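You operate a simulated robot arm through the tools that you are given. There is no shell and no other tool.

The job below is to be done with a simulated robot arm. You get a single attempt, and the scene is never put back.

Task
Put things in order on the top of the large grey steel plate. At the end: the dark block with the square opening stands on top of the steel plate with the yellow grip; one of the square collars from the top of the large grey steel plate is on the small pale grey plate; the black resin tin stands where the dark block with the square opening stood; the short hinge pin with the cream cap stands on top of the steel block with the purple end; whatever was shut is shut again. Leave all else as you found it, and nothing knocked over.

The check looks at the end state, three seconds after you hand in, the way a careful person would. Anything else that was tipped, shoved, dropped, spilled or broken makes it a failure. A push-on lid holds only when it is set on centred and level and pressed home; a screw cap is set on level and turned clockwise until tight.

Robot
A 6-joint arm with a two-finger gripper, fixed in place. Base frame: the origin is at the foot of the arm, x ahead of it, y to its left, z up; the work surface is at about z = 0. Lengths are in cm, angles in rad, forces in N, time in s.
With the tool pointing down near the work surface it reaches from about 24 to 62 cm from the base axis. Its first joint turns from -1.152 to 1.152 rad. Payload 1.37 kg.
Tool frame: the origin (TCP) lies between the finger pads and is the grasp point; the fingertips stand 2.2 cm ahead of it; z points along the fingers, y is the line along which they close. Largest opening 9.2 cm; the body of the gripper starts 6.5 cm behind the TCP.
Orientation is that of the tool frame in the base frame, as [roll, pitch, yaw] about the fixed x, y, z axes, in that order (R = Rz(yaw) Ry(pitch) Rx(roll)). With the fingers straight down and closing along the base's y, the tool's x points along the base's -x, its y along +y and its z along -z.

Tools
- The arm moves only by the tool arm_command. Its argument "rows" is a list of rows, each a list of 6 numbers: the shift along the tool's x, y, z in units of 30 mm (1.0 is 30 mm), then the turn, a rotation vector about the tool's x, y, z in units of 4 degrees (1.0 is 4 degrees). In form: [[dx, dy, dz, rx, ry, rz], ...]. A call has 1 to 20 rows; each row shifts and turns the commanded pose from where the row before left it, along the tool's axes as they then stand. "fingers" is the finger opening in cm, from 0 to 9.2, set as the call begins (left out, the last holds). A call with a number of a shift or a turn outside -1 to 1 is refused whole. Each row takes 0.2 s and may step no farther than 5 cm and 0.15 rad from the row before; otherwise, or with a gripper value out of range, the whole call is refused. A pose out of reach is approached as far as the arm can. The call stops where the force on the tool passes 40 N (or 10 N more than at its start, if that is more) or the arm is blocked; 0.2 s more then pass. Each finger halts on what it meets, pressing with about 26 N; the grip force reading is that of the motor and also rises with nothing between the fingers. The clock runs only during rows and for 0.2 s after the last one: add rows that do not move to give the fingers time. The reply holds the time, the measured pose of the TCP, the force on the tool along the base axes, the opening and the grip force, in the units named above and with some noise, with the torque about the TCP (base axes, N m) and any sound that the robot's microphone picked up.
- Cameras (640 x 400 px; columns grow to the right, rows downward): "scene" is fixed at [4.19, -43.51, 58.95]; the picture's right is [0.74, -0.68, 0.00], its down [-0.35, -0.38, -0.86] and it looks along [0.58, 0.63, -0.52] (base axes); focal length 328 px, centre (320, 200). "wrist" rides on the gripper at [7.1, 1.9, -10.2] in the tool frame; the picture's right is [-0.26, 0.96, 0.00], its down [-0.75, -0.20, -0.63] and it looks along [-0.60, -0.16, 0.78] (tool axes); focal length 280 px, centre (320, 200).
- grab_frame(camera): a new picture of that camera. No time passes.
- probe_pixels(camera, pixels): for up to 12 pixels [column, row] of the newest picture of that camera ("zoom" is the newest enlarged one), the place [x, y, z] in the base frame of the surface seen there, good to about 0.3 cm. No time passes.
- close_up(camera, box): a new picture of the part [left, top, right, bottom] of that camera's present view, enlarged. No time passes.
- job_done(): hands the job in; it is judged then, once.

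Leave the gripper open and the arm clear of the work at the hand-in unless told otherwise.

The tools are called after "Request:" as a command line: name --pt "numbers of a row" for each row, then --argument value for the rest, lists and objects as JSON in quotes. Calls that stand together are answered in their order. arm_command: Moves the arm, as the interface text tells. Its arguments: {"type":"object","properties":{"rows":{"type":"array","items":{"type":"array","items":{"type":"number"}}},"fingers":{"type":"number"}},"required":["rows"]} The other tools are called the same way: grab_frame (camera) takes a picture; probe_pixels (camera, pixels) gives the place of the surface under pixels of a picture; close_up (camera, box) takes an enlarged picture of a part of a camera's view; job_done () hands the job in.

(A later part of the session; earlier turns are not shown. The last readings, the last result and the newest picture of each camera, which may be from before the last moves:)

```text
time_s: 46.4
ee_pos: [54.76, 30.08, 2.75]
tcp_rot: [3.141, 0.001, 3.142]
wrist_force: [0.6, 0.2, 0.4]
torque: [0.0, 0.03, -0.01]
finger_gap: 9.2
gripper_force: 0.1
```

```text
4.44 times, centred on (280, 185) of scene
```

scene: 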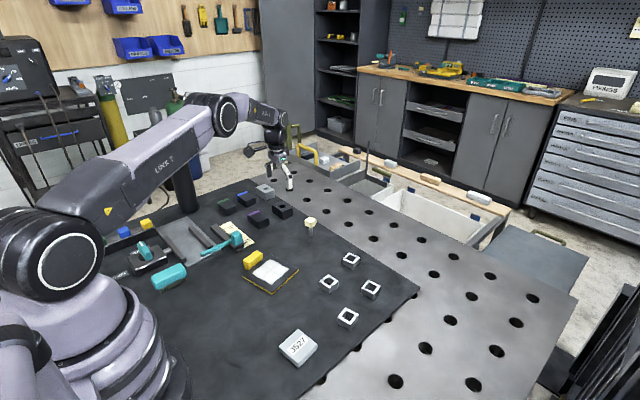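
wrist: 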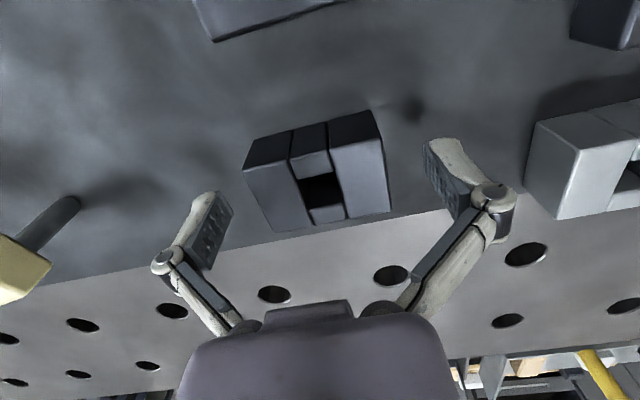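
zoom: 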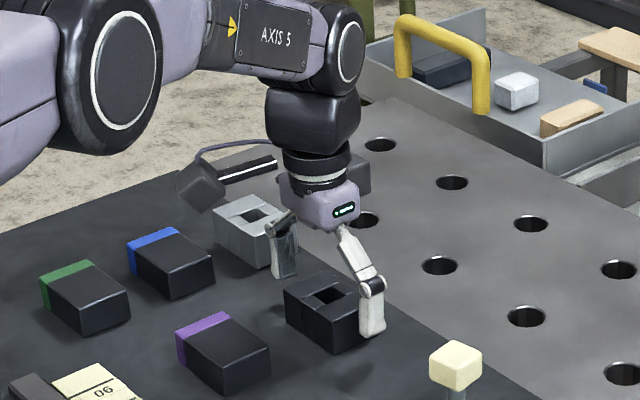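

The wrist view shows the block centred between the fingers, but I'll verify using scene-view probes of block and fingers.

Request:
probe_pixels --camera "zoom" --pixels '[[290, 295], [330, 330], [345, 310], [330, 285], [300, 320], [372, 320], [374, 285], [285, 265], [270, 235], [310, 275], [350, 345], [335, 210]]'

```text
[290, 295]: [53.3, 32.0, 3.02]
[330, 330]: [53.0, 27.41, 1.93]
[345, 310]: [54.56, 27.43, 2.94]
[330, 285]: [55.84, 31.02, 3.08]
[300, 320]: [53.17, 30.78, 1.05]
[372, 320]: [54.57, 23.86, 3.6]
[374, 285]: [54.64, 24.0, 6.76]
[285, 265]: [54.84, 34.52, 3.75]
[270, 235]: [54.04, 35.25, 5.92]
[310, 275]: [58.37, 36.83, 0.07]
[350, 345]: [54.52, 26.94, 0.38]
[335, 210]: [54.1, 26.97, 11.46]
```

Consistent: fingers are on either side of the block. Close the grip on it.

Request:
arm_command --pt "0 0 0 0 0 0" --pt "0 0 0 0 0 0" --pt "0 0 0 0 0 0" --pt "0 0 0 0 0 0" --pt "0 0 0 0 0 0" --fingers 5.0

```text
time_s: 47.6
ee_pos: [54.81, 30.12, 2.77]
tcp_rot: [3.142, -0.001, 3.14]
wrist_force: [-0.5, -2.1, 3.6]
torque: [0.07, 0.11, 0.03]
finger_gap: 5.98
gripper_force: 26.4
```

Gripped at 5.98 cm. Lift 9 cm straight up.

Request:
arm_command --pt "0 0 -0.3 0 0 0" --pt "0 0 -0.7 0 0 0" --pt "0 0 -1 0 0 0" --pt "0 0 -1 0 0 0" --pt "0 0 0 0 0 0"

Request:
grab_frame --camera "wrist"

Request:
close_up --camera "scene" --box '[220, 140, 340, 230]'

```text
time_s: 48.8
ee_pos: [54.86, 29.91, 11.87]
tcp_rot: [-3.141, 0.0, -3.141]
wrist_force: [0.6, -0.9, 0.3]
torque: [-0.01, 0.0, -0.03]
finger_gap: 4.98
gripper_force: 0.1
```

```text
taken
```

wrist: 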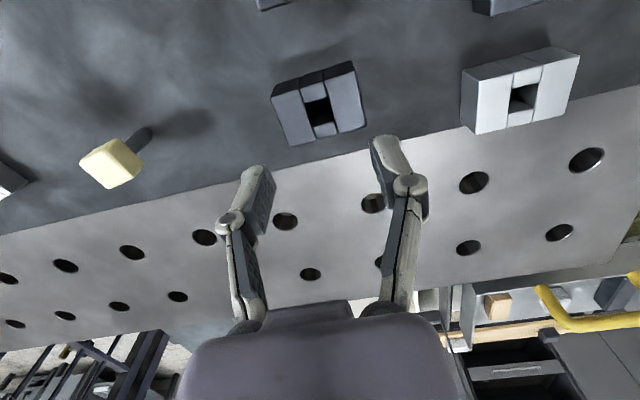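

```text
4.44 times, centred on (280, 185) of scene
```

zoom: 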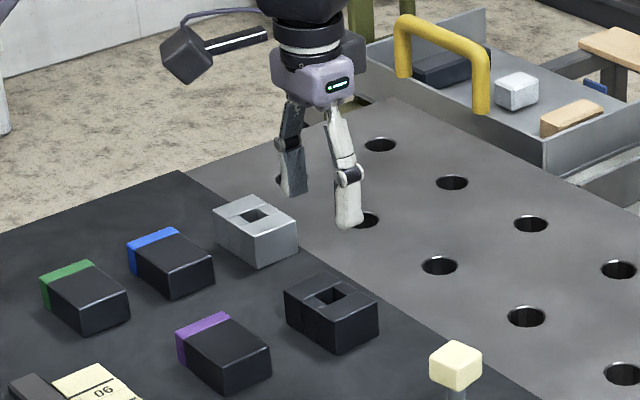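

The block stayed behind: the grip slipped off. I'll check whether the block moved, then try again more slowly while watching the force.

Request:
probe_pixels --camera "wrist" --pixels '[[277, 97], [352, 78], [293, 140], [362, 124], [285, 110], [350, 100], [275, 85], [348, 66], [318, 112], [320, 130], [470, 85], [575, 60]]'

Request:
close_up --camera "wrist" --box '[250, 50, 390, 160]'

```text
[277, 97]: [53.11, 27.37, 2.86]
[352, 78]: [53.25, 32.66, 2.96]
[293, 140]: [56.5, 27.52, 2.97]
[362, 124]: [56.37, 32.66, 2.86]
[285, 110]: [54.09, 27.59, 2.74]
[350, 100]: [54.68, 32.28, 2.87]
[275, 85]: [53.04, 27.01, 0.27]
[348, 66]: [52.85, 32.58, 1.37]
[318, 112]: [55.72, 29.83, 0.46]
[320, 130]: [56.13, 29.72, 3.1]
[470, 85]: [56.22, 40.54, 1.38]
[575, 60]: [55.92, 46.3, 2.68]
```

```text
3.64 times, centred on (320, 105) of wrist
```

zoom: 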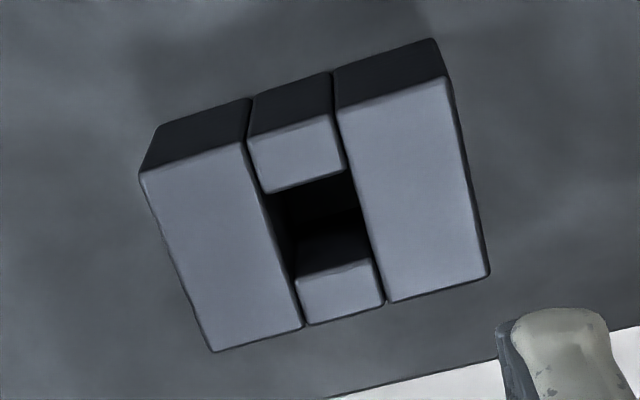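

Block is where it was. Open, go down slightly lower (TCP ≈2.45), and re-grip.

Request:
arm_command --pt "0 0 0 0 0 0" --pt "0 0 0 0 0 0" --pt "0 0 0 0 0 0" --pt "0 0 0.8 0 0 0" --pt "0 0 0.8 0 0 0" --pt "0 0 0.8 0 0 0" --pt "0 0 0.7 0 0 0" --pt "0 0 0.06 0 0 0" --pt "0 0 0 0 0 0" --fingers 9.2

Request:
arm_command --pt "0 0 0 0 0 0" --pt "0 0 0 0 0 0" --pt "0 0 0 0 0 0" --pt "0 0 0 0 0 0" --pt "0 0 0 0 0 0" --fingers 3.0

Request:
arm_command --pt "0 0 -0.03 0 0 0" --pt "0 0 -0.03 0 0 0" --pt "0 0 -0.03 0 0 0" --pt "0 0 -0.03 0 0 0"

Request:
grab_frame --camera "wrist"

```text
time_s: 50.8
ee_pos: [54.69, 29.98, 2.29]
tcp_rot: [3.141, 0.001, 3.14]
wrist_force: [-0.1, -0.6, 0.5]
torque: [0.0, 0.02, -0.02]
finger_gap: 9.19
gripper_force: 0.1
```

```text
time_s: 52.0
ee_pos: [54.79, 29.89, 2.36]
tcp_rot: [-3.141, 0.0, 3.141]
wrist_force: [-3.0, -5.4, 7.9]
torque: [-0.14, 0.3, 0.08]
finger_gap: 6.0
gripper_force: 25.9
```

```text
time_s: 53.0
ee_pos: [54.76, 29.98, 2.76]
tcp_rot: [-3.141, 0.0, 3.141]
wrist_force: [-0.2, -0.4, -5.1]
torque: [0.04, 0.01, 0.0]
finger_gap: 5.97
gripper_force: 25.9
```

```text
taken
```

wrist: 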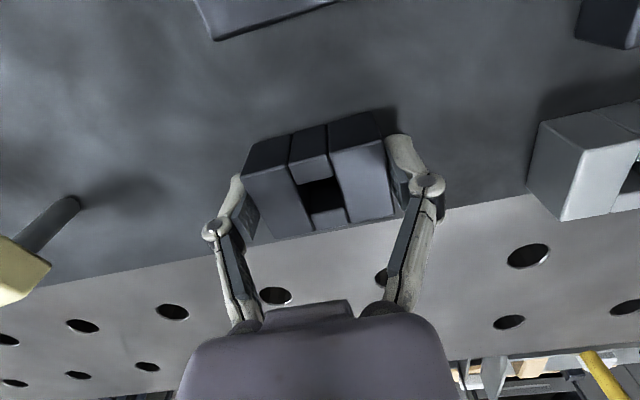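

Force now −5 N downward on the tool, consistent with a block weight of about 0.5 kg. Keep lifting slowly and watch.

Request:
arm_command --pt "0 0 -0.05 0 0 0" --pt "0 0 -0.05 0 0 0" --pt "0 0 -0.05 0 0 0" --pt "0 0 -0.05 0 0 0" --pt "0 0 -0.05 0 0 0" --pt "0 0 -0.05 0 0 0"

Request:
grab_frame --camera "wrist"

Request:
close_up --camera "scene" --box '[240, 170, 320, 230]'

```text
time_s: 54.4
ee_pos: [54.81, 29.89, 3.46]
tcp_rot: [-3.14, 0.0, 3.142]
wrist_force: [0.1, 0.5, -5.3]
torque: [0.02, 0.02, 0.01]
finger_gap: 6.0
gripper_force: 26.0
```

```text
taken
```

wrist: 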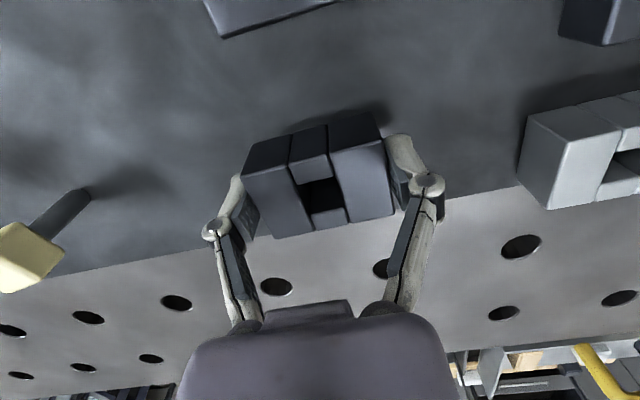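

```text
6.67 times, centred on (280, 200) of scene
```

zoom: 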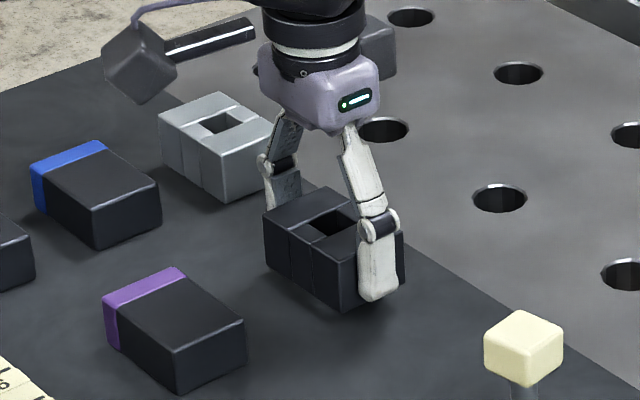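

Held firmly with the slow lift (the first time was too fast). Continue with a gentle ramp to about z=10.

Request:
arm_command --pt "0 0 -0.05 0 0 0" --pt "0 0 -0.07 0 0 0" --pt "0 0 -0.09 0 0 0" --pt "0 0 -0.11 0 0 0" --pt "0 0 -0.13 0 0 0" --pt "0 0 -0.14 0 0 0" --pt "0 0 -0.14 0 0 0" --pt "0 0 -0.14 0 0 0" --pt "0 0 -0.14 0 0 0" --pt "0 0 -0.14 0 0 0" --pt "0 0 -0.14 0 0 0" --pt "0 0 -0.14 0 0 0" --pt "0 0 -0.14 0 0 0" --pt "0 0 -0.14 0 0 0" --pt "0 0 -0.14 0 0 0" --pt "0 0 -0.12 0 0 0" --pt "0 0 -0.1 0 0 0" --pt "0 0 -0.08 0 0 0" --pt "0 0 -0.06 0 0 0" --pt "0 0 -0.04 0 0 0"

Request:
grab_frame --camera "wrist"

```text
time_s: 58.6
ee_pos: [54.74, 30.04, 10.32]
tcp_rot: [3.14, -0.002, -3.141]
wrist_force: [0.0, 0.2, -4.5]
torque: [0.01, -0.01, 0.0]
finger_gap: 6.0
gripper_force: 26.0
```

```text
taken
```

wrist: 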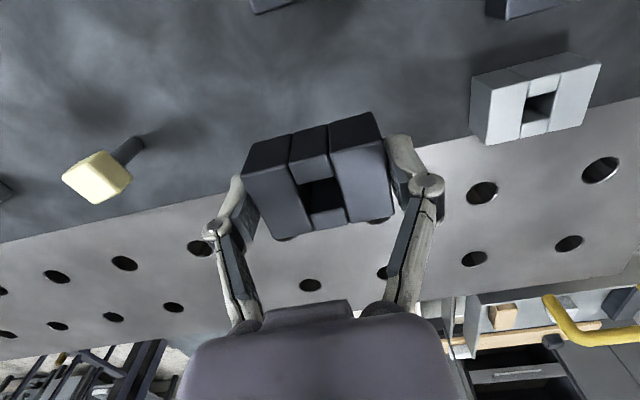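

Held well. Before carrying over, measure the yellow-grip plate accurately with the scene camera.

Request:
close_up --camera "scene" --box '[235, 240, 305, 300]'

Request:
probe_pixels --camera "zoom" --pixels '[[145, 238], [332, 342], [500, 196], [320, 103], [240, 290], [420, 270], [400, 145], [325, 215], [160, 145], [265, 90], [230, 75], [175, 195]]'

```text
6.67 times, centred on (270, 270) of scene
```

zoom: 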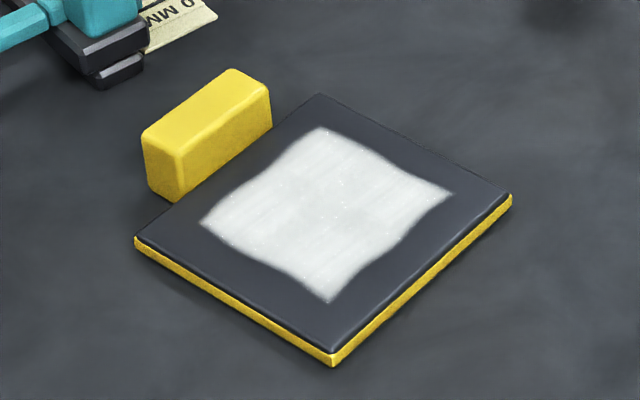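

```text
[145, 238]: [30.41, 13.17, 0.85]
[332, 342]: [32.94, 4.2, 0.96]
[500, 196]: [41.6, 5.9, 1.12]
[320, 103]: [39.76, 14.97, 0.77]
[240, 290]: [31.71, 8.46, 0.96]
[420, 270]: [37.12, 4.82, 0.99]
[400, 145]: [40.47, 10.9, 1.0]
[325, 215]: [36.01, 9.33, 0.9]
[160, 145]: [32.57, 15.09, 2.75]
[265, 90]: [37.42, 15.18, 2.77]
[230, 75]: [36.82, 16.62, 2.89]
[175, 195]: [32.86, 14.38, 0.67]
```

Plate centre ≈ (36.2, 9.6), top z≈0.95, turned about 11°; the yellow grip is at its +y edge. I'll carry the block with gentle ramps toward about (36.3, 9.1), first leg.

Request:
arm_command --pt "0.033 -0.038 0 0 0 0" --pt "0.066 -0.075 0 0 0 0" --pt "0.099 -0.113 0 0 0 0" --pt "0.132 -0.15 0 0 0 0" --pt "0.165 -0.188 0 0 0 0" --pt "0.198 -0.225 0 0 0 0" --pt "0.231 -0.263 0 0 0 0" --pt "0.264 -0.3 0 0 0 0" --pt "0.264 -0.3 0 0 0 0" --pt "0.264 -0.3 0 0 0 0" --pt "0.264 -0.3 0 0 0 0" --pt "0.264 -0.3 0 0 0 0" --pt "0.264 -0.3 0 0 0 0" --pt "0.231 -0.263 0 0 0 0" --pt "0.198 -0.225 0 0 0 0" --pt "0.165 -0.188 0 0 0 0" --pt "0.132 -0.15 0 0 0 0" --pt "0.099 -0.113 0 0 0 0" --pt "0.066 -0.075 0 0 0 0" --pt "0.033 -0.038 0 0 0 0"

```text
time_s: 62.8
ee_pos: [44.54, 18.29, 10.37]
tcp_rot: [-3.141, 0.001, -3.142]
wrist_force: [-0.1, -0.5, -4.5]
torque: [-0.02, -0.03, -0.01]
finger_gap: 5.97
gripper_force: 25.7
```

Still held. Second leg to above the plate, then a gentle 11° turn to align with the plate.

Request:
arm_command --pt "0.033 -0.037 0 0 0 0" --pt "0.066 -0.075 0 0 0 0" --pt "0.1 -0.112 0 0 0 0" --pt "0.133 -0.149 0 0 0 0" --pt "0.166 -0.187 0 0 0 0" --pt "0.2 -0.224 0 0 0 0" --pt "0.223 -0.25 0 0 0 0" --pt "0.223 -0.25 0 0 0 0" --pt "0.223 -0.25 0 0 0 0" --pt "0.223 -0.25 0 0 0 0" --pt "0.223 -0.25 0 0 0 0" --pt "0.223 -0.25 0 0 0 0" --pt "0.2 -0.224 0 0 0 0" --pt "0.166 -0.187 0 0 0 0" --pt "0.133 -0.149 0 0 0 0" --pt "0.1 -0.112 0 0 0 0" --pt "0.066 -0.075 0 0 0 0" --pt "0.033 -0.037 0 0 0 0"

Request:
arm_command --pt "0 0 0 0 0 -0.1" --pt "0 0 0 0 0 -0.2" --pt "0 0 0 0 0 -0.3" --pt "0 0 0 0 0 -0.4" --pt "0 0 0 0 0 -0.4" --pt "0 0 0 0 0 -0.4" --pt "0 0 0 0 0 -0.4" --pt "0 0 0 0 0 -0.3" --pt "0 0 0 0 0 -0.2" --pt "0 0 0 0 0 -0.05"

Request:
grab_frame --camera "wrist"

Request:
close_up --camera "scene" --box '[220, 200, 340, 300]'

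```text
time_s: 66.6
ee_pos: [36.39, 9.03, 10.4]
tcp_rot: [3.141, 0.0, 3.141]
wrist_force: [-0.6, 0.6, -5.0]
torque: [-0.04, -0.02, 0.02]
finger_gap: 5.98
gripper_force: 26.2
```

```text
time_s: 68.8
ee_pos: [36.38, 9.14, 10.38]
tcp_rot: [-3.141, 0.001, -2.949]
wrist_force: [-1.1, 0.0, -4.9]
torque: [0.0, 0.01, 0.04]
finger_gap: 5.99
gripper_force: 26.0
```

```text
taken
```

wrist: 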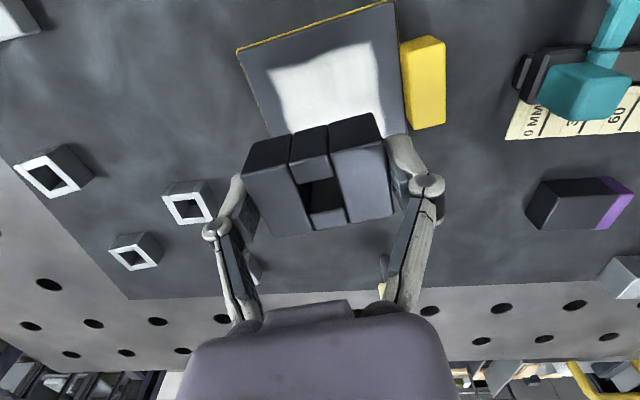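

```text
4.00 times, centred on (280, 250) of scene
```

zoom: 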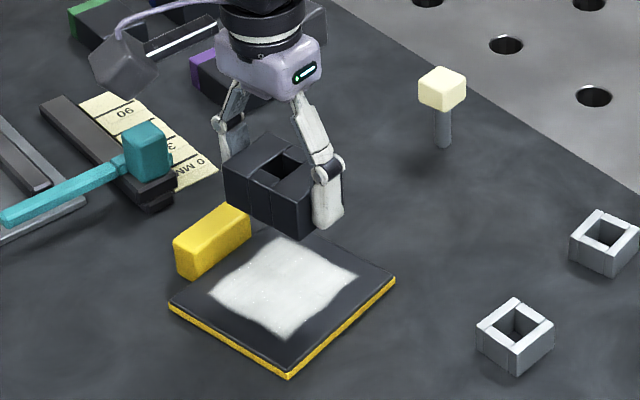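

Over the plate and aligned. Lower slowly to just above it (z≈3.8).

Request:
arm_command --pt "0 0 0.05 0 0 0" --pt "0 0 0.08 0 0 0" --pt "0 0 0.11 0 0 0" --pt "0 0 0.13 0 0 0" --pt "0 0 0.14 0 0 0" --pt "0 0 0.14 0 0 0" --pt "0 0 0.14 0 0 0" --pt "0 0 0.14 0 0 0" --pt "0 0 0.14 0 0 0" --pt "0 0 0.14 0 0 0" --pt "0 0 0.14 0 0 0" --pt "0 0 0.14 0 0 0" --pt "0 0 0.14 0 0 0" --pt "0 0 0.14 0 0 0" --pt "0 0 0.13 0 0 0" --pt "0 0 0.11 0 0 0" --pt "0 0 0.08 0 0 0" --pt "0 0 0.06 0 0 0" --pt "0 0 0.04 0 0 0"

Request:
close_up --camera "scene" --box '[220, 220, 320, 300]'

Request:
grab_frame --camera "wrist"

```text
time_s: 72.8
ee_pos: [36.39, 9.07, 3.67]
tcp_rot: [3.141, 0.0, -2.949]
wrist_force: [-0.2, -0.2, -5.3]
torque: [0.0, 0.0, -0.04]
finger_gap: 5.98
gripper_force: 26.3
```

```text
5.00 times, centred on (270, 260) of scene
```

zoom: 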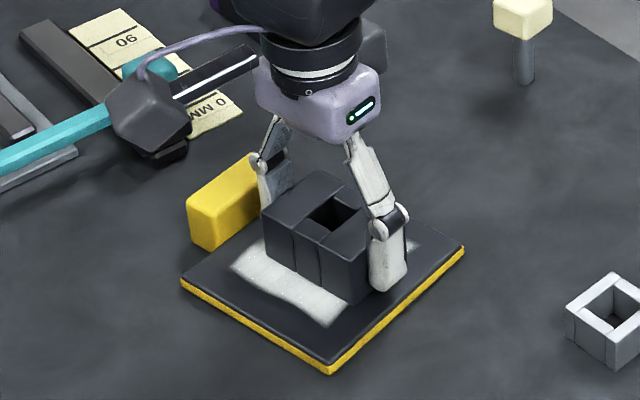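

```text
taken
```

wrist: 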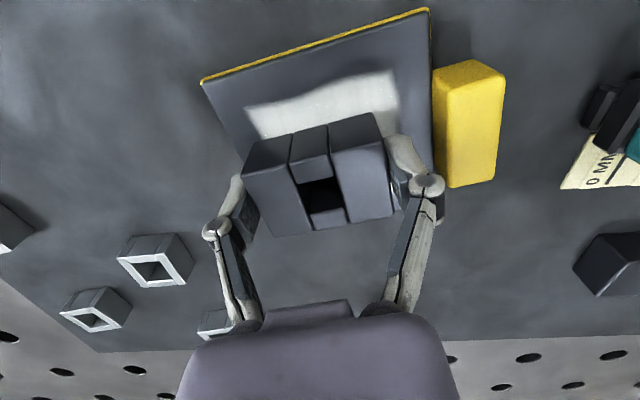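

Block hovers just above the plate. Lower in fine steps to contact.

Request:
arm_command --pt "0 0 0.02 0 0 0" --pt "0 0 0.02 0 0 0" --pt "0 0 0.02 0 0 0" --pt "0 0 0.02 0 0 0"

```text
time_s: 73.8
ee_pos: [36.41, 9.05, 3.53]
tcp_rot: [-3.141, 0.0, -2.949]
wrist_force: [-0.2, 0.7, -4.1]
torque: [-0.03, 0.0, -0.01]
finger_gap: 5.95
gripper_force: 25.6
```

Request:
arm_command --pt "0 0 0.02 0 0 0" --pt "0 0 0.02 0 0 0" --pt "0 0 0.02 0 0 0"

```text
time_s: 74.6
ee_pos: [36.35, 9.07, 3.37]
tcp_rot: [-3.14, 0.0, -2.949]
wrist_force: [-5.6, 2.6, 14.4]
torque: [0.07, 0.11, 0.13]
finger_gap: 6.01
gripper_force: 26.2
```

Contact felt (+14 N). Release by opening to 7.6 cm (keeps clear of the yellow grip), then rise.

Request:
arm_command --pt "0 0 0 0 0 0" --pt "0 0 0 0 0 0" --pt "0 0 0 0 0 0" --fingers 7.4

Request:
grab_frame --camera "wrist"

Request:
close_up --camera "scene" --box '[220, 220, 320, 300]'

```text
time_s: 75.4
ee_pos: [36.34, 9.01, 3.34]
tcp_rot: [3.141, 0.0, -2.949]
wrist_force: [1.5, 0.0, 0.6]
torque: [-0.02, -0.01, 0.0]
finger_gap: 7.43
gripper_force: 0.1
```

```text
taken
```

wrist: 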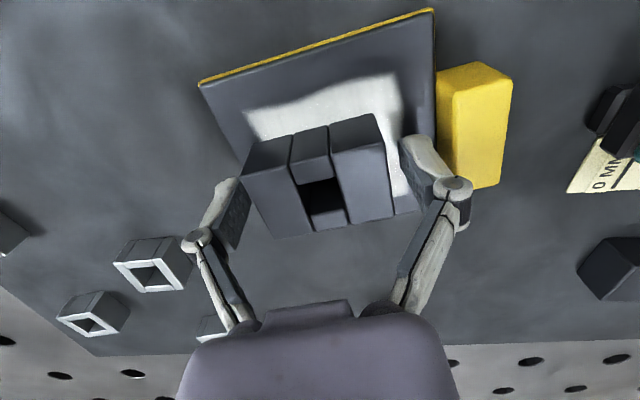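

```text
5.00 times, centred on (270, 260) of scene
```

zoom: 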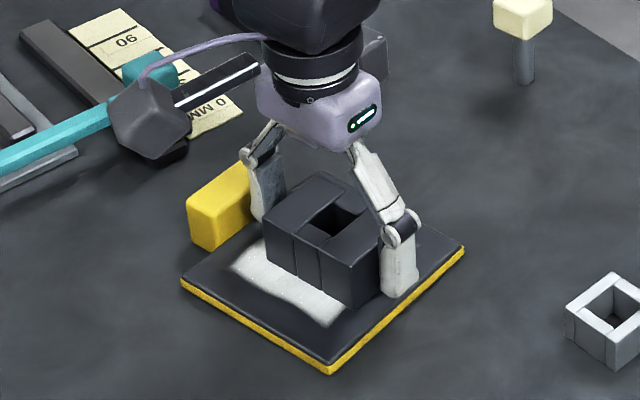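

Block stands on the plate. Rise straight up to about z=16 and view.

Request:
arm_command --pt "0 0 -0.1 0 0 0" --pt "0 0 -0.3 0 0 0" --pt "0 0 -0.6 0 0 0" --pt "0 0 -1 0 0 0" --pt "0 0 -1 0 0 0" --pt "0 0 -1 0 0 0" --pt "0 0 -0.3 0 0 0"

Request:
close_up --camera "scene" --box '[220, 220, 320, 300]'

Request:
probe_pixels --camera "zoom" --pixels '[[270, 215], [325, 180], [375, 230], [320, 245], [345, 215], [300, 215], [350, 290], [290, 260], [182, 285], [330, 362], [455, 245], [325, 160]]'

```text
time_s: 77.0
ee_pos: [36.17, 8.9, 16.29]
tcp_rot: [3.141, 0.0, -2.951]
wrist_force: [-0.4, 0.5, -0.4]
torque: [0.02, -0.01, -0.01]
finger_gap: 7.41
gripper_force: 0.1
```

```text
5.00 times, centred on (270, 260) of scene
```

zoom: 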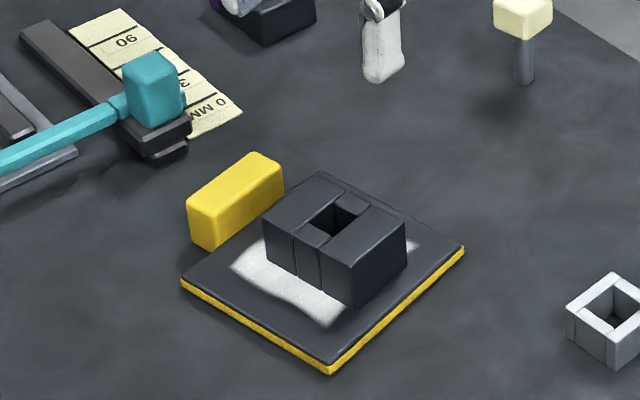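

```text
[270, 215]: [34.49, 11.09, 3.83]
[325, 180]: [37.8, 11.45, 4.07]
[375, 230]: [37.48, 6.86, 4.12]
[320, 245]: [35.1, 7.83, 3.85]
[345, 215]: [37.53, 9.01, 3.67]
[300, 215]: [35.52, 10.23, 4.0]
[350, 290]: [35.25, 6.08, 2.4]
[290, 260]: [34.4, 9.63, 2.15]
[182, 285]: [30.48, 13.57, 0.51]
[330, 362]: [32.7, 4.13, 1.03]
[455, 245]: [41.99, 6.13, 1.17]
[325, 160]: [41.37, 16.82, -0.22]
```

The dark block stands level on the plate (top z≈4.0). Next the pin: turn back and move to look at it closely.

Request:
arm_command --pt "0 0 0 0 0 0.9" --pt "0 0 0 0 0 0.9" --pt "0 0 0 0 0 0.95" --pt "-0.6 0.5 -0.3 0 0 0" --pt "-0.7 0.5 -0.3 0 0 0" --pt "-0.7 0.5 -0.3 0 0 0" --pt "-0.7 0.5 0 0 0 0" --pt "0 0 0 0 0 0" --fingers 9.2

Request:
grab_frame --camera "wrist"

Request:
close_up --camera "scene" --box '[285, 205, 335, 245]'

```text
time_s: 78.8
ee_pos: [44.48, 14.95, 18.92]
tcp_rot: [3.141, 0.001, 3.141]
wrist_force: [0.0, 0.2, 1.0]
torque: [0.01, 0.0, 0.02]
finger_gap: 9.21
gripper_force: 0.0
```

```text
taken
```

wrist: 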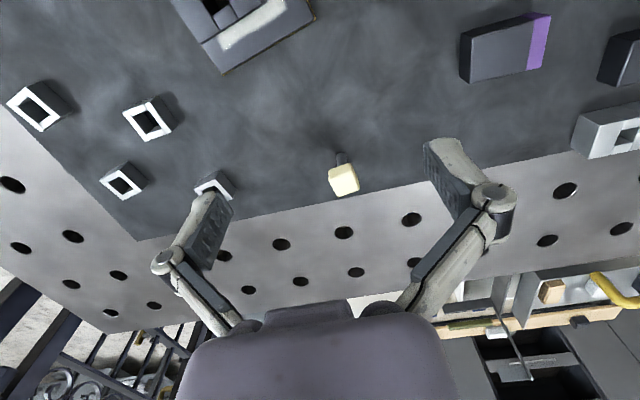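

```text
10.00 times, centred on (310, 225) of scene
```

zoom: 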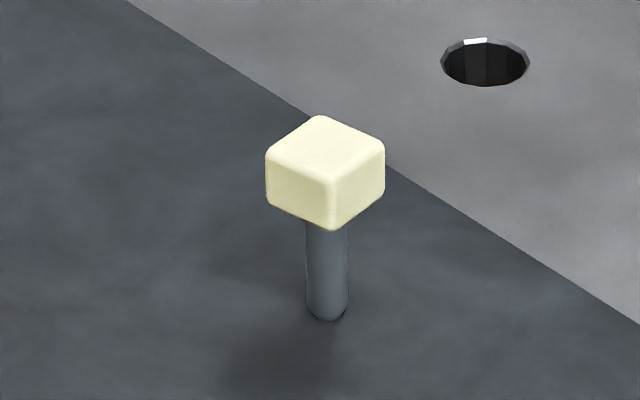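

Measure the pin: cap corners and stem in the scene zoom.

Request:
probe_pixels --camera "zoom" --pixels '[[325, 150], [272, 155], [320, 120], [378, 150], [330, 178], [295, 192], [358, 195], [327, 250], [327, 290], [327, 312], [312, 270], [342, 270]]'

Request:
close_up --camera "wrist" --box '[310, 140, 380, 200]'

Request:
probe_pixels --camera "zoom" --pixels '[[245, 200], [330, 160], [265, 300], [370, 270], [310, 240], [330, 100], [250, 130], [300, 150], [350, 200], [290, 280], [300, 90], [320, 120]]'

```text
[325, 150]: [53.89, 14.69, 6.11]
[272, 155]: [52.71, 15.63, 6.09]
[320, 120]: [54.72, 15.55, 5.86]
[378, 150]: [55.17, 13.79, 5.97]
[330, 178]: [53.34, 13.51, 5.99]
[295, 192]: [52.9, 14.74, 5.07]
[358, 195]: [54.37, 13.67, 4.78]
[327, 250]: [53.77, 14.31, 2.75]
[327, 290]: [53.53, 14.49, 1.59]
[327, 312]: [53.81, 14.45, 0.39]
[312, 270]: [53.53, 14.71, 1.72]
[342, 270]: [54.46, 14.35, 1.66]
```

```text
6.67 times, centred on (345, 170) of wrist
```

zoom: 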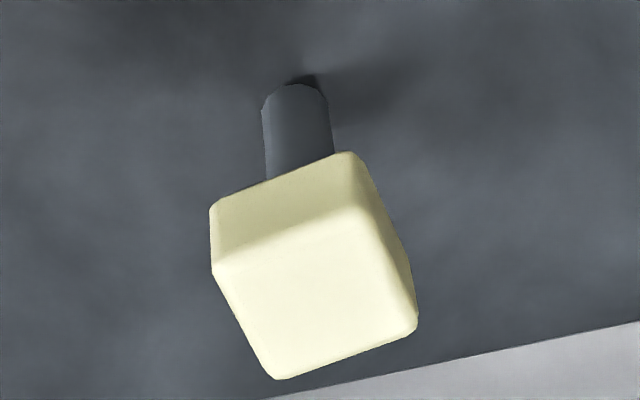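

```text
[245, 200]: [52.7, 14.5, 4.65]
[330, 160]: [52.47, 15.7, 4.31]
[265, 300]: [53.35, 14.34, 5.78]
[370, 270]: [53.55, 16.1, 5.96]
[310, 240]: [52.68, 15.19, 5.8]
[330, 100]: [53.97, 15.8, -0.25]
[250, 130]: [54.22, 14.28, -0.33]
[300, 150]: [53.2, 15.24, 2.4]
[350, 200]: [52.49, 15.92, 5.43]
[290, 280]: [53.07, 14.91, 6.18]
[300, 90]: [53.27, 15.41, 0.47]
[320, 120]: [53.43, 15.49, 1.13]
```

Pin: cap about 2.4 cm, centre ≈ (53.9, 15.0), top z≈6.05, stem ~1.2 cm. Move above it to z≈9.5 and check centring in the wrist view.

Request:
arm_command --pt "-0.79 0 0.6 0 0 0" --pt "-0.79 0.01 0.8 0 0 0" --pt "-0.79 0 0.8 0 0 0" --pt "-0.78 0 0.9 0 0 0" --pt "0 0 0 0 0 0"

Request:
grab_frame --camera "wrist"

Request:
close_up --camera "wrist" --box '[260, 90, 380, 190]'

```text
time_s: 80.0
ee_pos: [53.64, 15.02, 9.67]
tcp_rot: [-3.141, 0.001, 3.141]
wrist_force: [0.9, -0.8, 0.6]
torque: [-0.05, -0.03, 0.0]
finger_gap: 9.2
gripper_force: 0.0
```

```text
taken
```

wrist: 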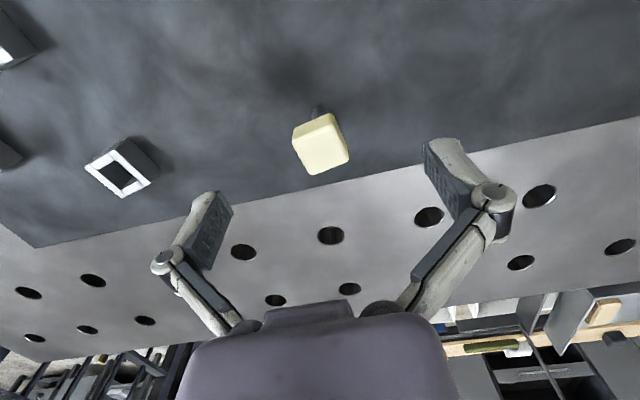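

```text
4.00 times, centred on (320, 140) of wrist
```

zoom: 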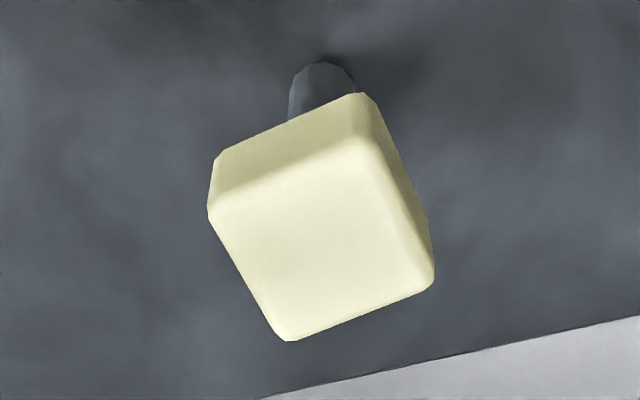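

Cap centre is about 0.27 cm ahead of the TCP in x; y matches. Correct and descend so the pads are at cap height (TCP z≈5.1).

Request:
arm_command --pt "-0.09 -0.02 0.3 0 0 0" --pt "0 0 0.5 0 0 0" --pt "0 0 0.4 0 0 0" --pt "0 0 0.3 0 0 0" --pt "0 0 0 0 0 0"

Request:
arm_command --pt "0 0 0 0 0 0" --pt "0 0 0 0 0 0" --pt "0 0 0 0 0 0" --fingers 3.6

Request:
grab_frame --camera "wrist"

Request:
close_up --camera "scene" --box '[280, 190, 350, 240]'

```text
time_s: 81.2
ee_pos: [54.07, 15.11, 5.11]
tcp_rot: [-3.141, -0.001, -3.141]
wrist_force: [0.0, -0.2, -0.3]
torque: [0.0, 0.0, -0.01]
finger_gap: 9.18
gripper_force: 0.1
```

```text
time_s: 82.0
ee_pos: [54.06, 15.06, 5.13]
tcp_rot: [3.141, -0.001, 3.14]
wrist_force: [0.3, 0.2, -0.7]
torque: [0.01, 0.01, -0.02]
finger_gap: 3.59
gripper_force: 0.0
```

```text
taken
```

wrist: 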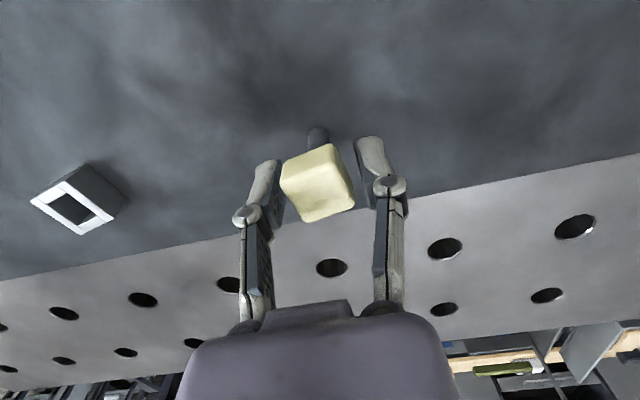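

```text
8.00 times, centred on (315, 215) of scene
```

zoom: 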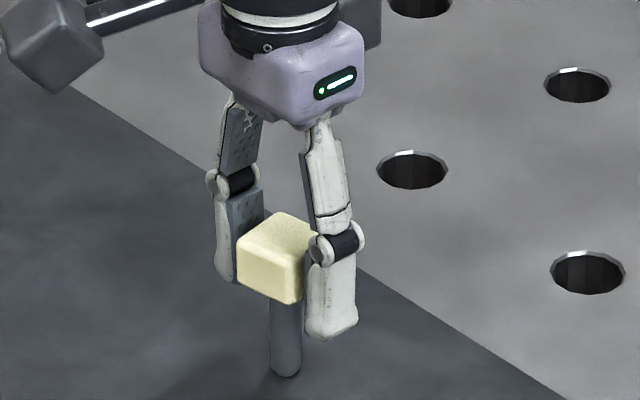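

Fingers straddle the cap; a hair off to the −y side. Nudge −0.12 cm in y, then close.

Request:
arm_command --pt "0 -0.04 0 0 0 0" --pt "0 0 0 0 0 0" --fingers 3.0

Request:
arm_command --pt "0 0 0 0 0 0" --pt "0 0 0 0 0 0" --pt "0 0 0 0 0 0" --fingers 1.5

Request:
close_up --camera "scene" --box '[280, 190, 350, 240]'

Request:
grab_frame --camera "wrist"

```text
time_s: 82.6
ee_pos: [54.08, 14.93, 5.13]
tcp_rot: [-3.14, 0.0, 3.141]
wrist_force: [-0.5, 0.1, -0.6]
torque: [0.01, 0.02, 0.0]
finger_gap: 3.04
gripper_force: 0.1
```

```text
time_s: 83.4
ee_pos: [54.12, 14.99, 5.08]
tcp_rot: [3.14, 0.001, -3.141]
wrist_force: [-0.1, 0.4, 1.9]
torque: [0.0, 0.0, -0.03]
finger_gap: 2.47
gripper_force: 26.0
```

```text
8.00 times, centred on (315, 215) of scene
```

zoom: 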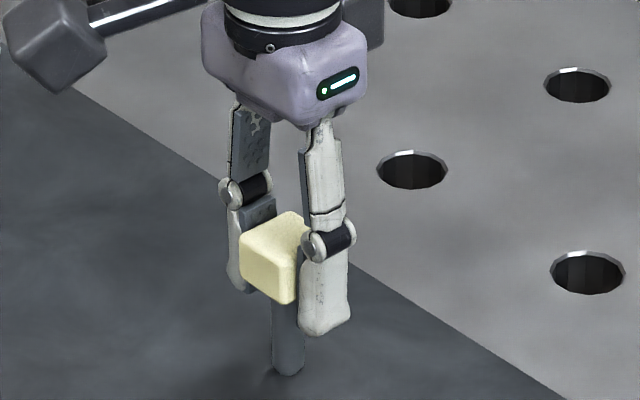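

```text
taken
```

wrist: 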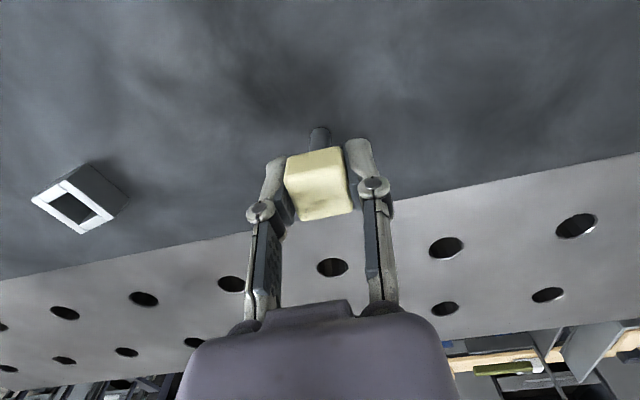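

Cap gripped (2.47 cm). Lift gently ~5 cm.

Request:
arm_command --pt "0 0 -0.05 0 0 0" --pt "0 0 -0.08 0 0 0" --pt "0 0 -0.11 0 0 0" --pt "0 0 -0.14 0 0 0" --pt "0 0 -0.14 0 0 0" --pt "0 0 -0.14 0 0 0" --pt "0 0 -0.14 0 0 0" --pt "0 0 -0.14 0 0 0" --pt "0 0 -0.14 0 0 0" --pt "0 0 -0.14 0 0 0" --pt "0 0 -0.14 0 0 0" --pt "0 0 -0.14 0 0 0" --pt "0 0 -0.11 0 0 0" --pt "0 0 -0.08 0 0 0" --pt "0 0 -0.05 0 0 0"

Request:
close_up --camera "scene" --box '[280, 180, 350, 230]'

Request:
grab_frame --camera "wrist"

```text
time_s: 86.6
ee_pos: [54.16, 14.88, 10.25]
tcp_rot: [3.141, 0.0, 3.141]
wrist_force: [1.0, -0.2, -1.1]
torque: [-0.01, -0.01, 0.01]
finger_gap: 2.45
gripper_force: 26.2
```

```text
8.00 times, centred on (315, 205) of scene
```

zoom: 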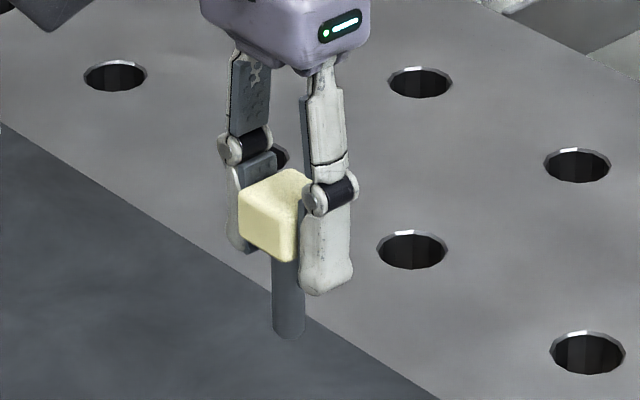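

```text
taken
```

wrist: 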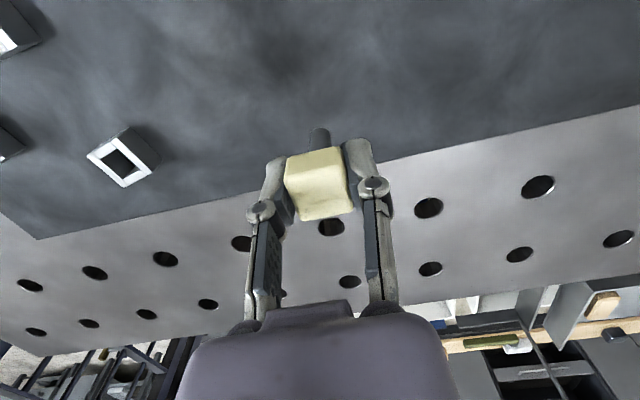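

Pin held upright. Carry it with gentle ramps to above the purple-end block (TCP ≈ (46.4, 31.0)).

Request:
arm_command --pt "0.022 0.045 0 0 0 0" --pt "0.043 0.09 0 0 0 0" --pt "0.065 0.135 0 0 0 0" --pt "0.086 0.18 0 0 0 0" --pt "0.108 0.226 0 0 0 0" --pt "0.13 0.271 0 0 0 0" --pt "0.151 0.316 0 0 0 0" --pt "0.197 0.411 0 0 0 0" --pt "0.197 0.411 0 0 0 0" --pt "0.197 0.411 0 0 0 0" --pt "0.197 0.411 0 0 0 0" --pt "0.197 0.411 0 0 0 0" --pt "0.197 0.411 0 0 0 0" --pt "0.197 0.411 0 0 0 0" --pt "0.151 0.316 0 0 0 0" --pt "0.13 0.271 0 0 0 0" --pt "0.108 0.226 0 0 0 0" --pt "0.086 0.18 0 0 0 0" --pt "0.065 0.135 0 0 0 0" --pt "0.043 0.09 0 0 0 0"

Request:
grab_frame --camera "wrist"

Request:
close_up --camera "scene" --box '[220, 170, 300, 230]'

```text
time_s: 90.8
ee_pos: [46.48, 31.0, 10.42]
tcp_rot: [-3.141, 0.0, -3.141]
wrist_force: [-0.4, -0.8, -2.6]
torque: [0.0, 0.01, -0.04]
finger_gap: 2.46
gripper_force: 25.9
```

```text
taken
```

wrist: 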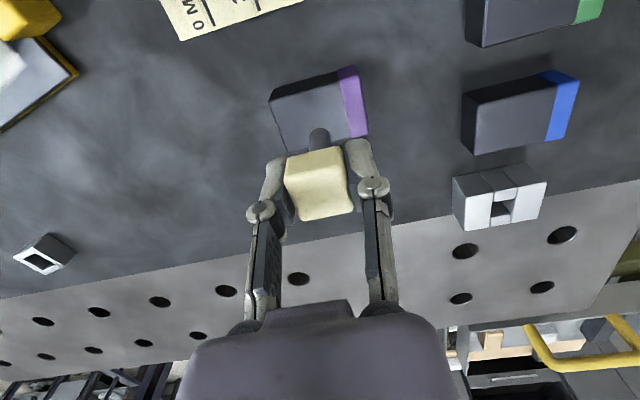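

```text
6.67 times, centred on (260, 200) of scene
```

zoom: 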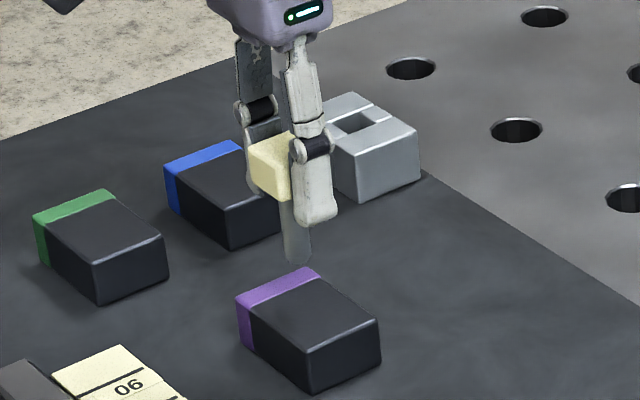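

Request:
close_up --camera "wrist" --box '[260, 55, 380, 155]'

Request:
probe_pixels --camera "zoom" --pixels '[[42, 175], [318, 100], [340, 82], [85, 370], [420, 310], [100, 250], [260, 200], [45, 140], [300, 85], [395, 62], [420, 290], [190, 300]]'

```text
4.00 times, centred on (320, 105) of wrist
```

zoom: 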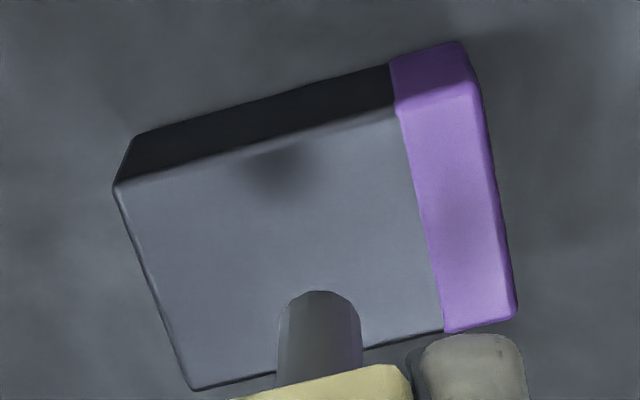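

```text
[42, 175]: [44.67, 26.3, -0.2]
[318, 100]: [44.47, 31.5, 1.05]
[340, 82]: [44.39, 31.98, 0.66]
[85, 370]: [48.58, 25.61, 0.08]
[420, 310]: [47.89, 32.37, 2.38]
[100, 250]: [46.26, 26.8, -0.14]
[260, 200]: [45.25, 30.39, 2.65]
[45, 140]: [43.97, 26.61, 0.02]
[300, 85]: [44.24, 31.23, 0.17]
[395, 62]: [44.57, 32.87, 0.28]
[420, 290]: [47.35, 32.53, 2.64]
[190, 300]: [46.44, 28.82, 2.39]
```

The TCP axis is right over the block's top centre. Lower gently to just above contact.

Request:
arm_command --pt "0 0 0.05 0 0 0" --pt "0 0 0.08 0 0 0" --pt "0 0 0.1 0 0 0" --pt "0 0 0.12 0 0 0" --pt "0 0 0.12 0 0 0" --pt "0 0 0.1 0 0 0" --pt "0 0 0.08 0 0 0" --pt "0 0 0.05 0 0 0" --pt "0 0 0.02 0 0 0"

Request:
arm_command --pt "0 0 0.02 0 0 0" --pt "0 0 0.02 0 0 0"

Request:
close_up --camera "scene" --box '[220, 170, 300, 230]'

```text
time_s: 92.8
ee_pos: [46.38, 30.95, 8.18]
tcp_rot: [-3.141, 0.001, -3.141]
wrist_force: [0.7, -0.5, -2.1]
torque: [-0.02, 0.01, 0.02]
finger_gap: 2.47
gripper_force: 26.2
```

```text
time_s: 93.4
ee_pos: [46.48, 30.96, 8.09]
tcp_rot: [-3.141, -0.001, -3.141]
wrist_force: [1.0, -0.5, -1.4]
torque: [0.03, 0.01, -0.05]
finger_gap: 2.5
gripper_force: 26.2
```

```text
6.67 times, centred on (260, 200) of scene
```

zoom: 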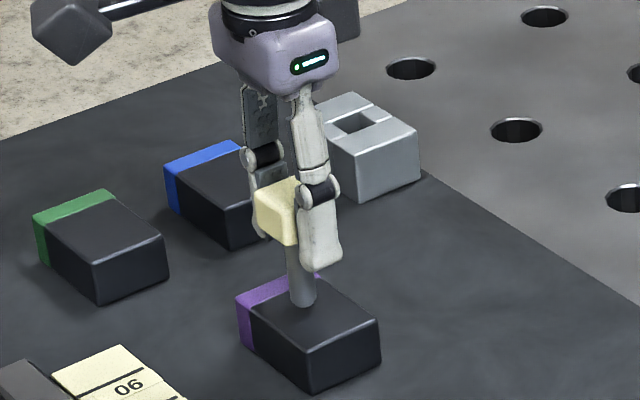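

Just above the block. Continue in fine steps until contact.

Request:
arm_command --pt "0 0 0.02 0 0 0" --pt "0 0 0.02 0 0 0"

Request:
arm_command --pt "0 0 0.02 0 0 0" --pt "0 0 0.01 0 0 0"

```text
time_s: 94.0
ee_pos: [46.28, 30.94, 7.87]
tcp_rot: [-3.141, -0.002, -3.141]
wrist_force: [0.2, 0.8, -1.7]
torque: [-0.04, 0.03, -0.01]
finger_gap: 2.46
gripper_force: 26.7
```

```text
time_s: 94.6
ee_pos: [46.5, 30.82, 7.82]
tcp_rot: [3.141, 0.0, -3.141]
wrist_force: [-0.1, 0.5, -1.3]
torque: [0.0, 0.03, 0.01]
finger_gap: 2.48
gripper_force: 26.4
```

Request:
arm_command --pt "0 0 0.015 0 0 0" --pt "0 0 0.015 0 0 0"

Request:
close_up --camera "scene" --box '[240, 180, 290, 220]'

```text
time_s: 95.2
ee_pos: [46.54, 31.05, 7.84]
tcp_rot: [3.141, 0.0, 3.141]
wrist_force: [-0.4, -0.4, -1.2]
torque: [0.0, 0.0, 0.0]
finger_gap: 2.47
gripper_force: 25.5
```

```text
10.00 times, centred on (265, 200) of scene
```

zoom: 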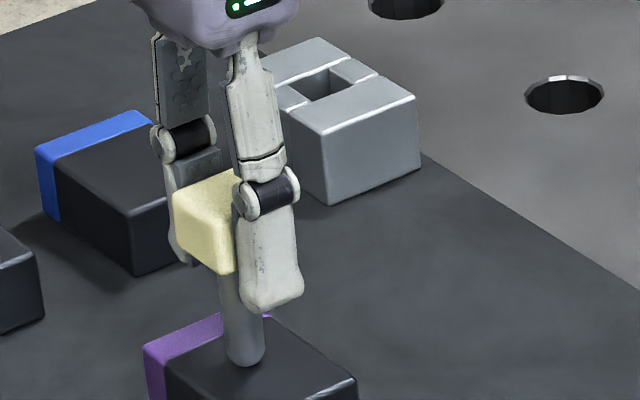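

Request:
arm_command --pt "0 0 0.015 0 0 0" --pt "0 0 0.015 0 0 0"

Request:
arm_command --pt "0 0 0.015 0 0 0" --pt "0 0 0.01 0 0 0"

```text
time_s: 95.8
ee_pos: [46.46, 30.96, 7.74]
tcp_rot: [3.141, 0.001, -3.141]
wrist_force: [-0.6, -0.4, -1.6]
torque: [0.0, 0.01, -0.02]
finger_gap: 2.49
gripper_force: 26.0
```

```text
time_s: 96.4
ee_pos: [46.42, 30.98, 7.78]
tcp_rot: [3.141, 0.001, 3.14]
wrist_force: [-3.1, 1.3, 3.4]
torque: [0.03, 0.07, 0.02]
finger_gap: 2.5
gripper_force: 25.6
```

Contact made (+3.4 N). Release the pin by opening to 4 cm, then look before moving.

Request:
arm_command --pt "0 0 0 0 0 0" --pt "0 0 0 0 0 0" --pt "0 0 0 0 0 0" --fingers 4.5

Request:
close_up --camera "scene" --box '[240, 180, 290, 220]'

Request:
grab_frame --camera "wrist"

```text
time_s: 97.2
ee_pos: [46.48, 30.88, 7.69]
tcp_rot: [3.139, 0.001, 3.141]
wrist_force: [-0.6, 0.6, 0.1]
torque: [-0.01, 0.0, 0.0]
finger_gap: 4.49
gripper_force: 0.0
```

```text
10.00 times, centred on (265, 200) of scene
```

zoom: 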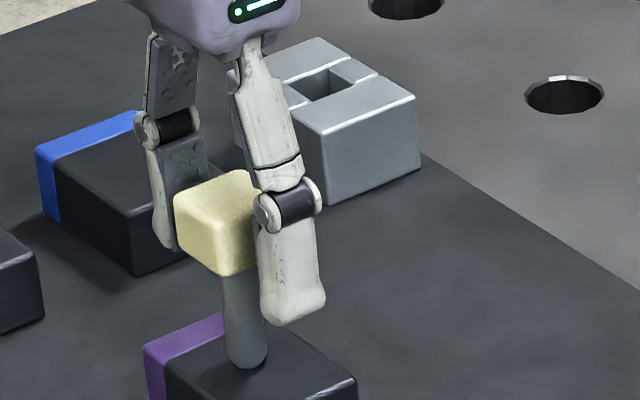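

```text
taken
```

wrist: 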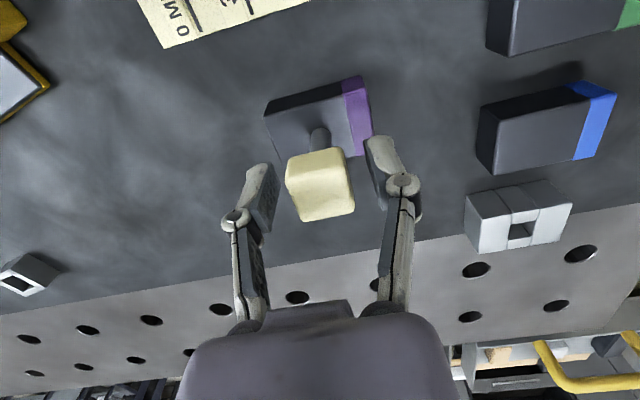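

The pin stands by itself. Open a little more and rise straight up.

Request:
arm_command --pt "0 0 0 0 0 0" --pt "0 0 0 0 0 0" --pt "0 0 -0.2 0 0 0" --pt "0 0 -0.5 0 0 0" --pt "0 0 -0.8 0 0 0" --pt "0 0 -1 0 0 0" --pt "0 0 -1 0 0 0" --pt "0 0 -1 0 0 0" --pt "0 0 -0.5 0 0 0" --fingers 7.0

Request:
close_up --camera "scene" --box '[220, 170, 300, 230]'

Request:
grab_frame --camera "scene"

```text
time_s: 99.2
ee_pos: [46.26, 31.16, 22.62]
tcp_rot: [3.141, -0.001, 3.141]
wrist_force: [-0.2, 0.1, -0.5]
torque: [-0.04, -0.02, 0.03]
finger_gap: 7.03
gripper_force: 0.0
```

```text
6.67 times, centred on (260, 200) of scene
```

zoom: 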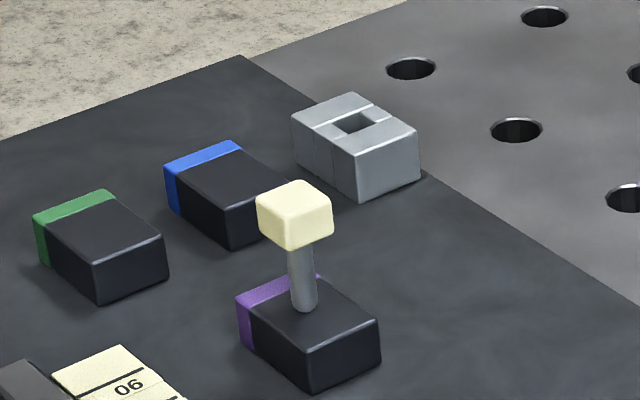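

```text
taken
```

scene: 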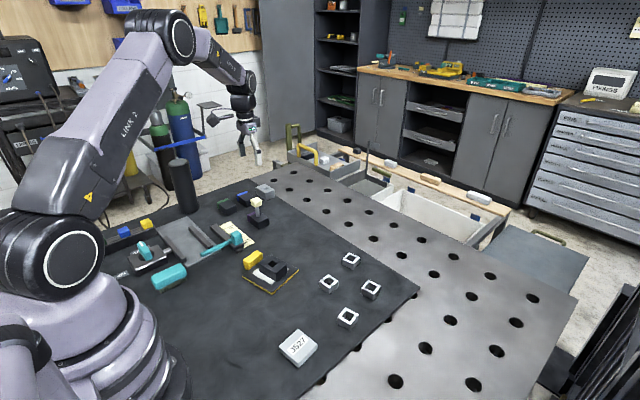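

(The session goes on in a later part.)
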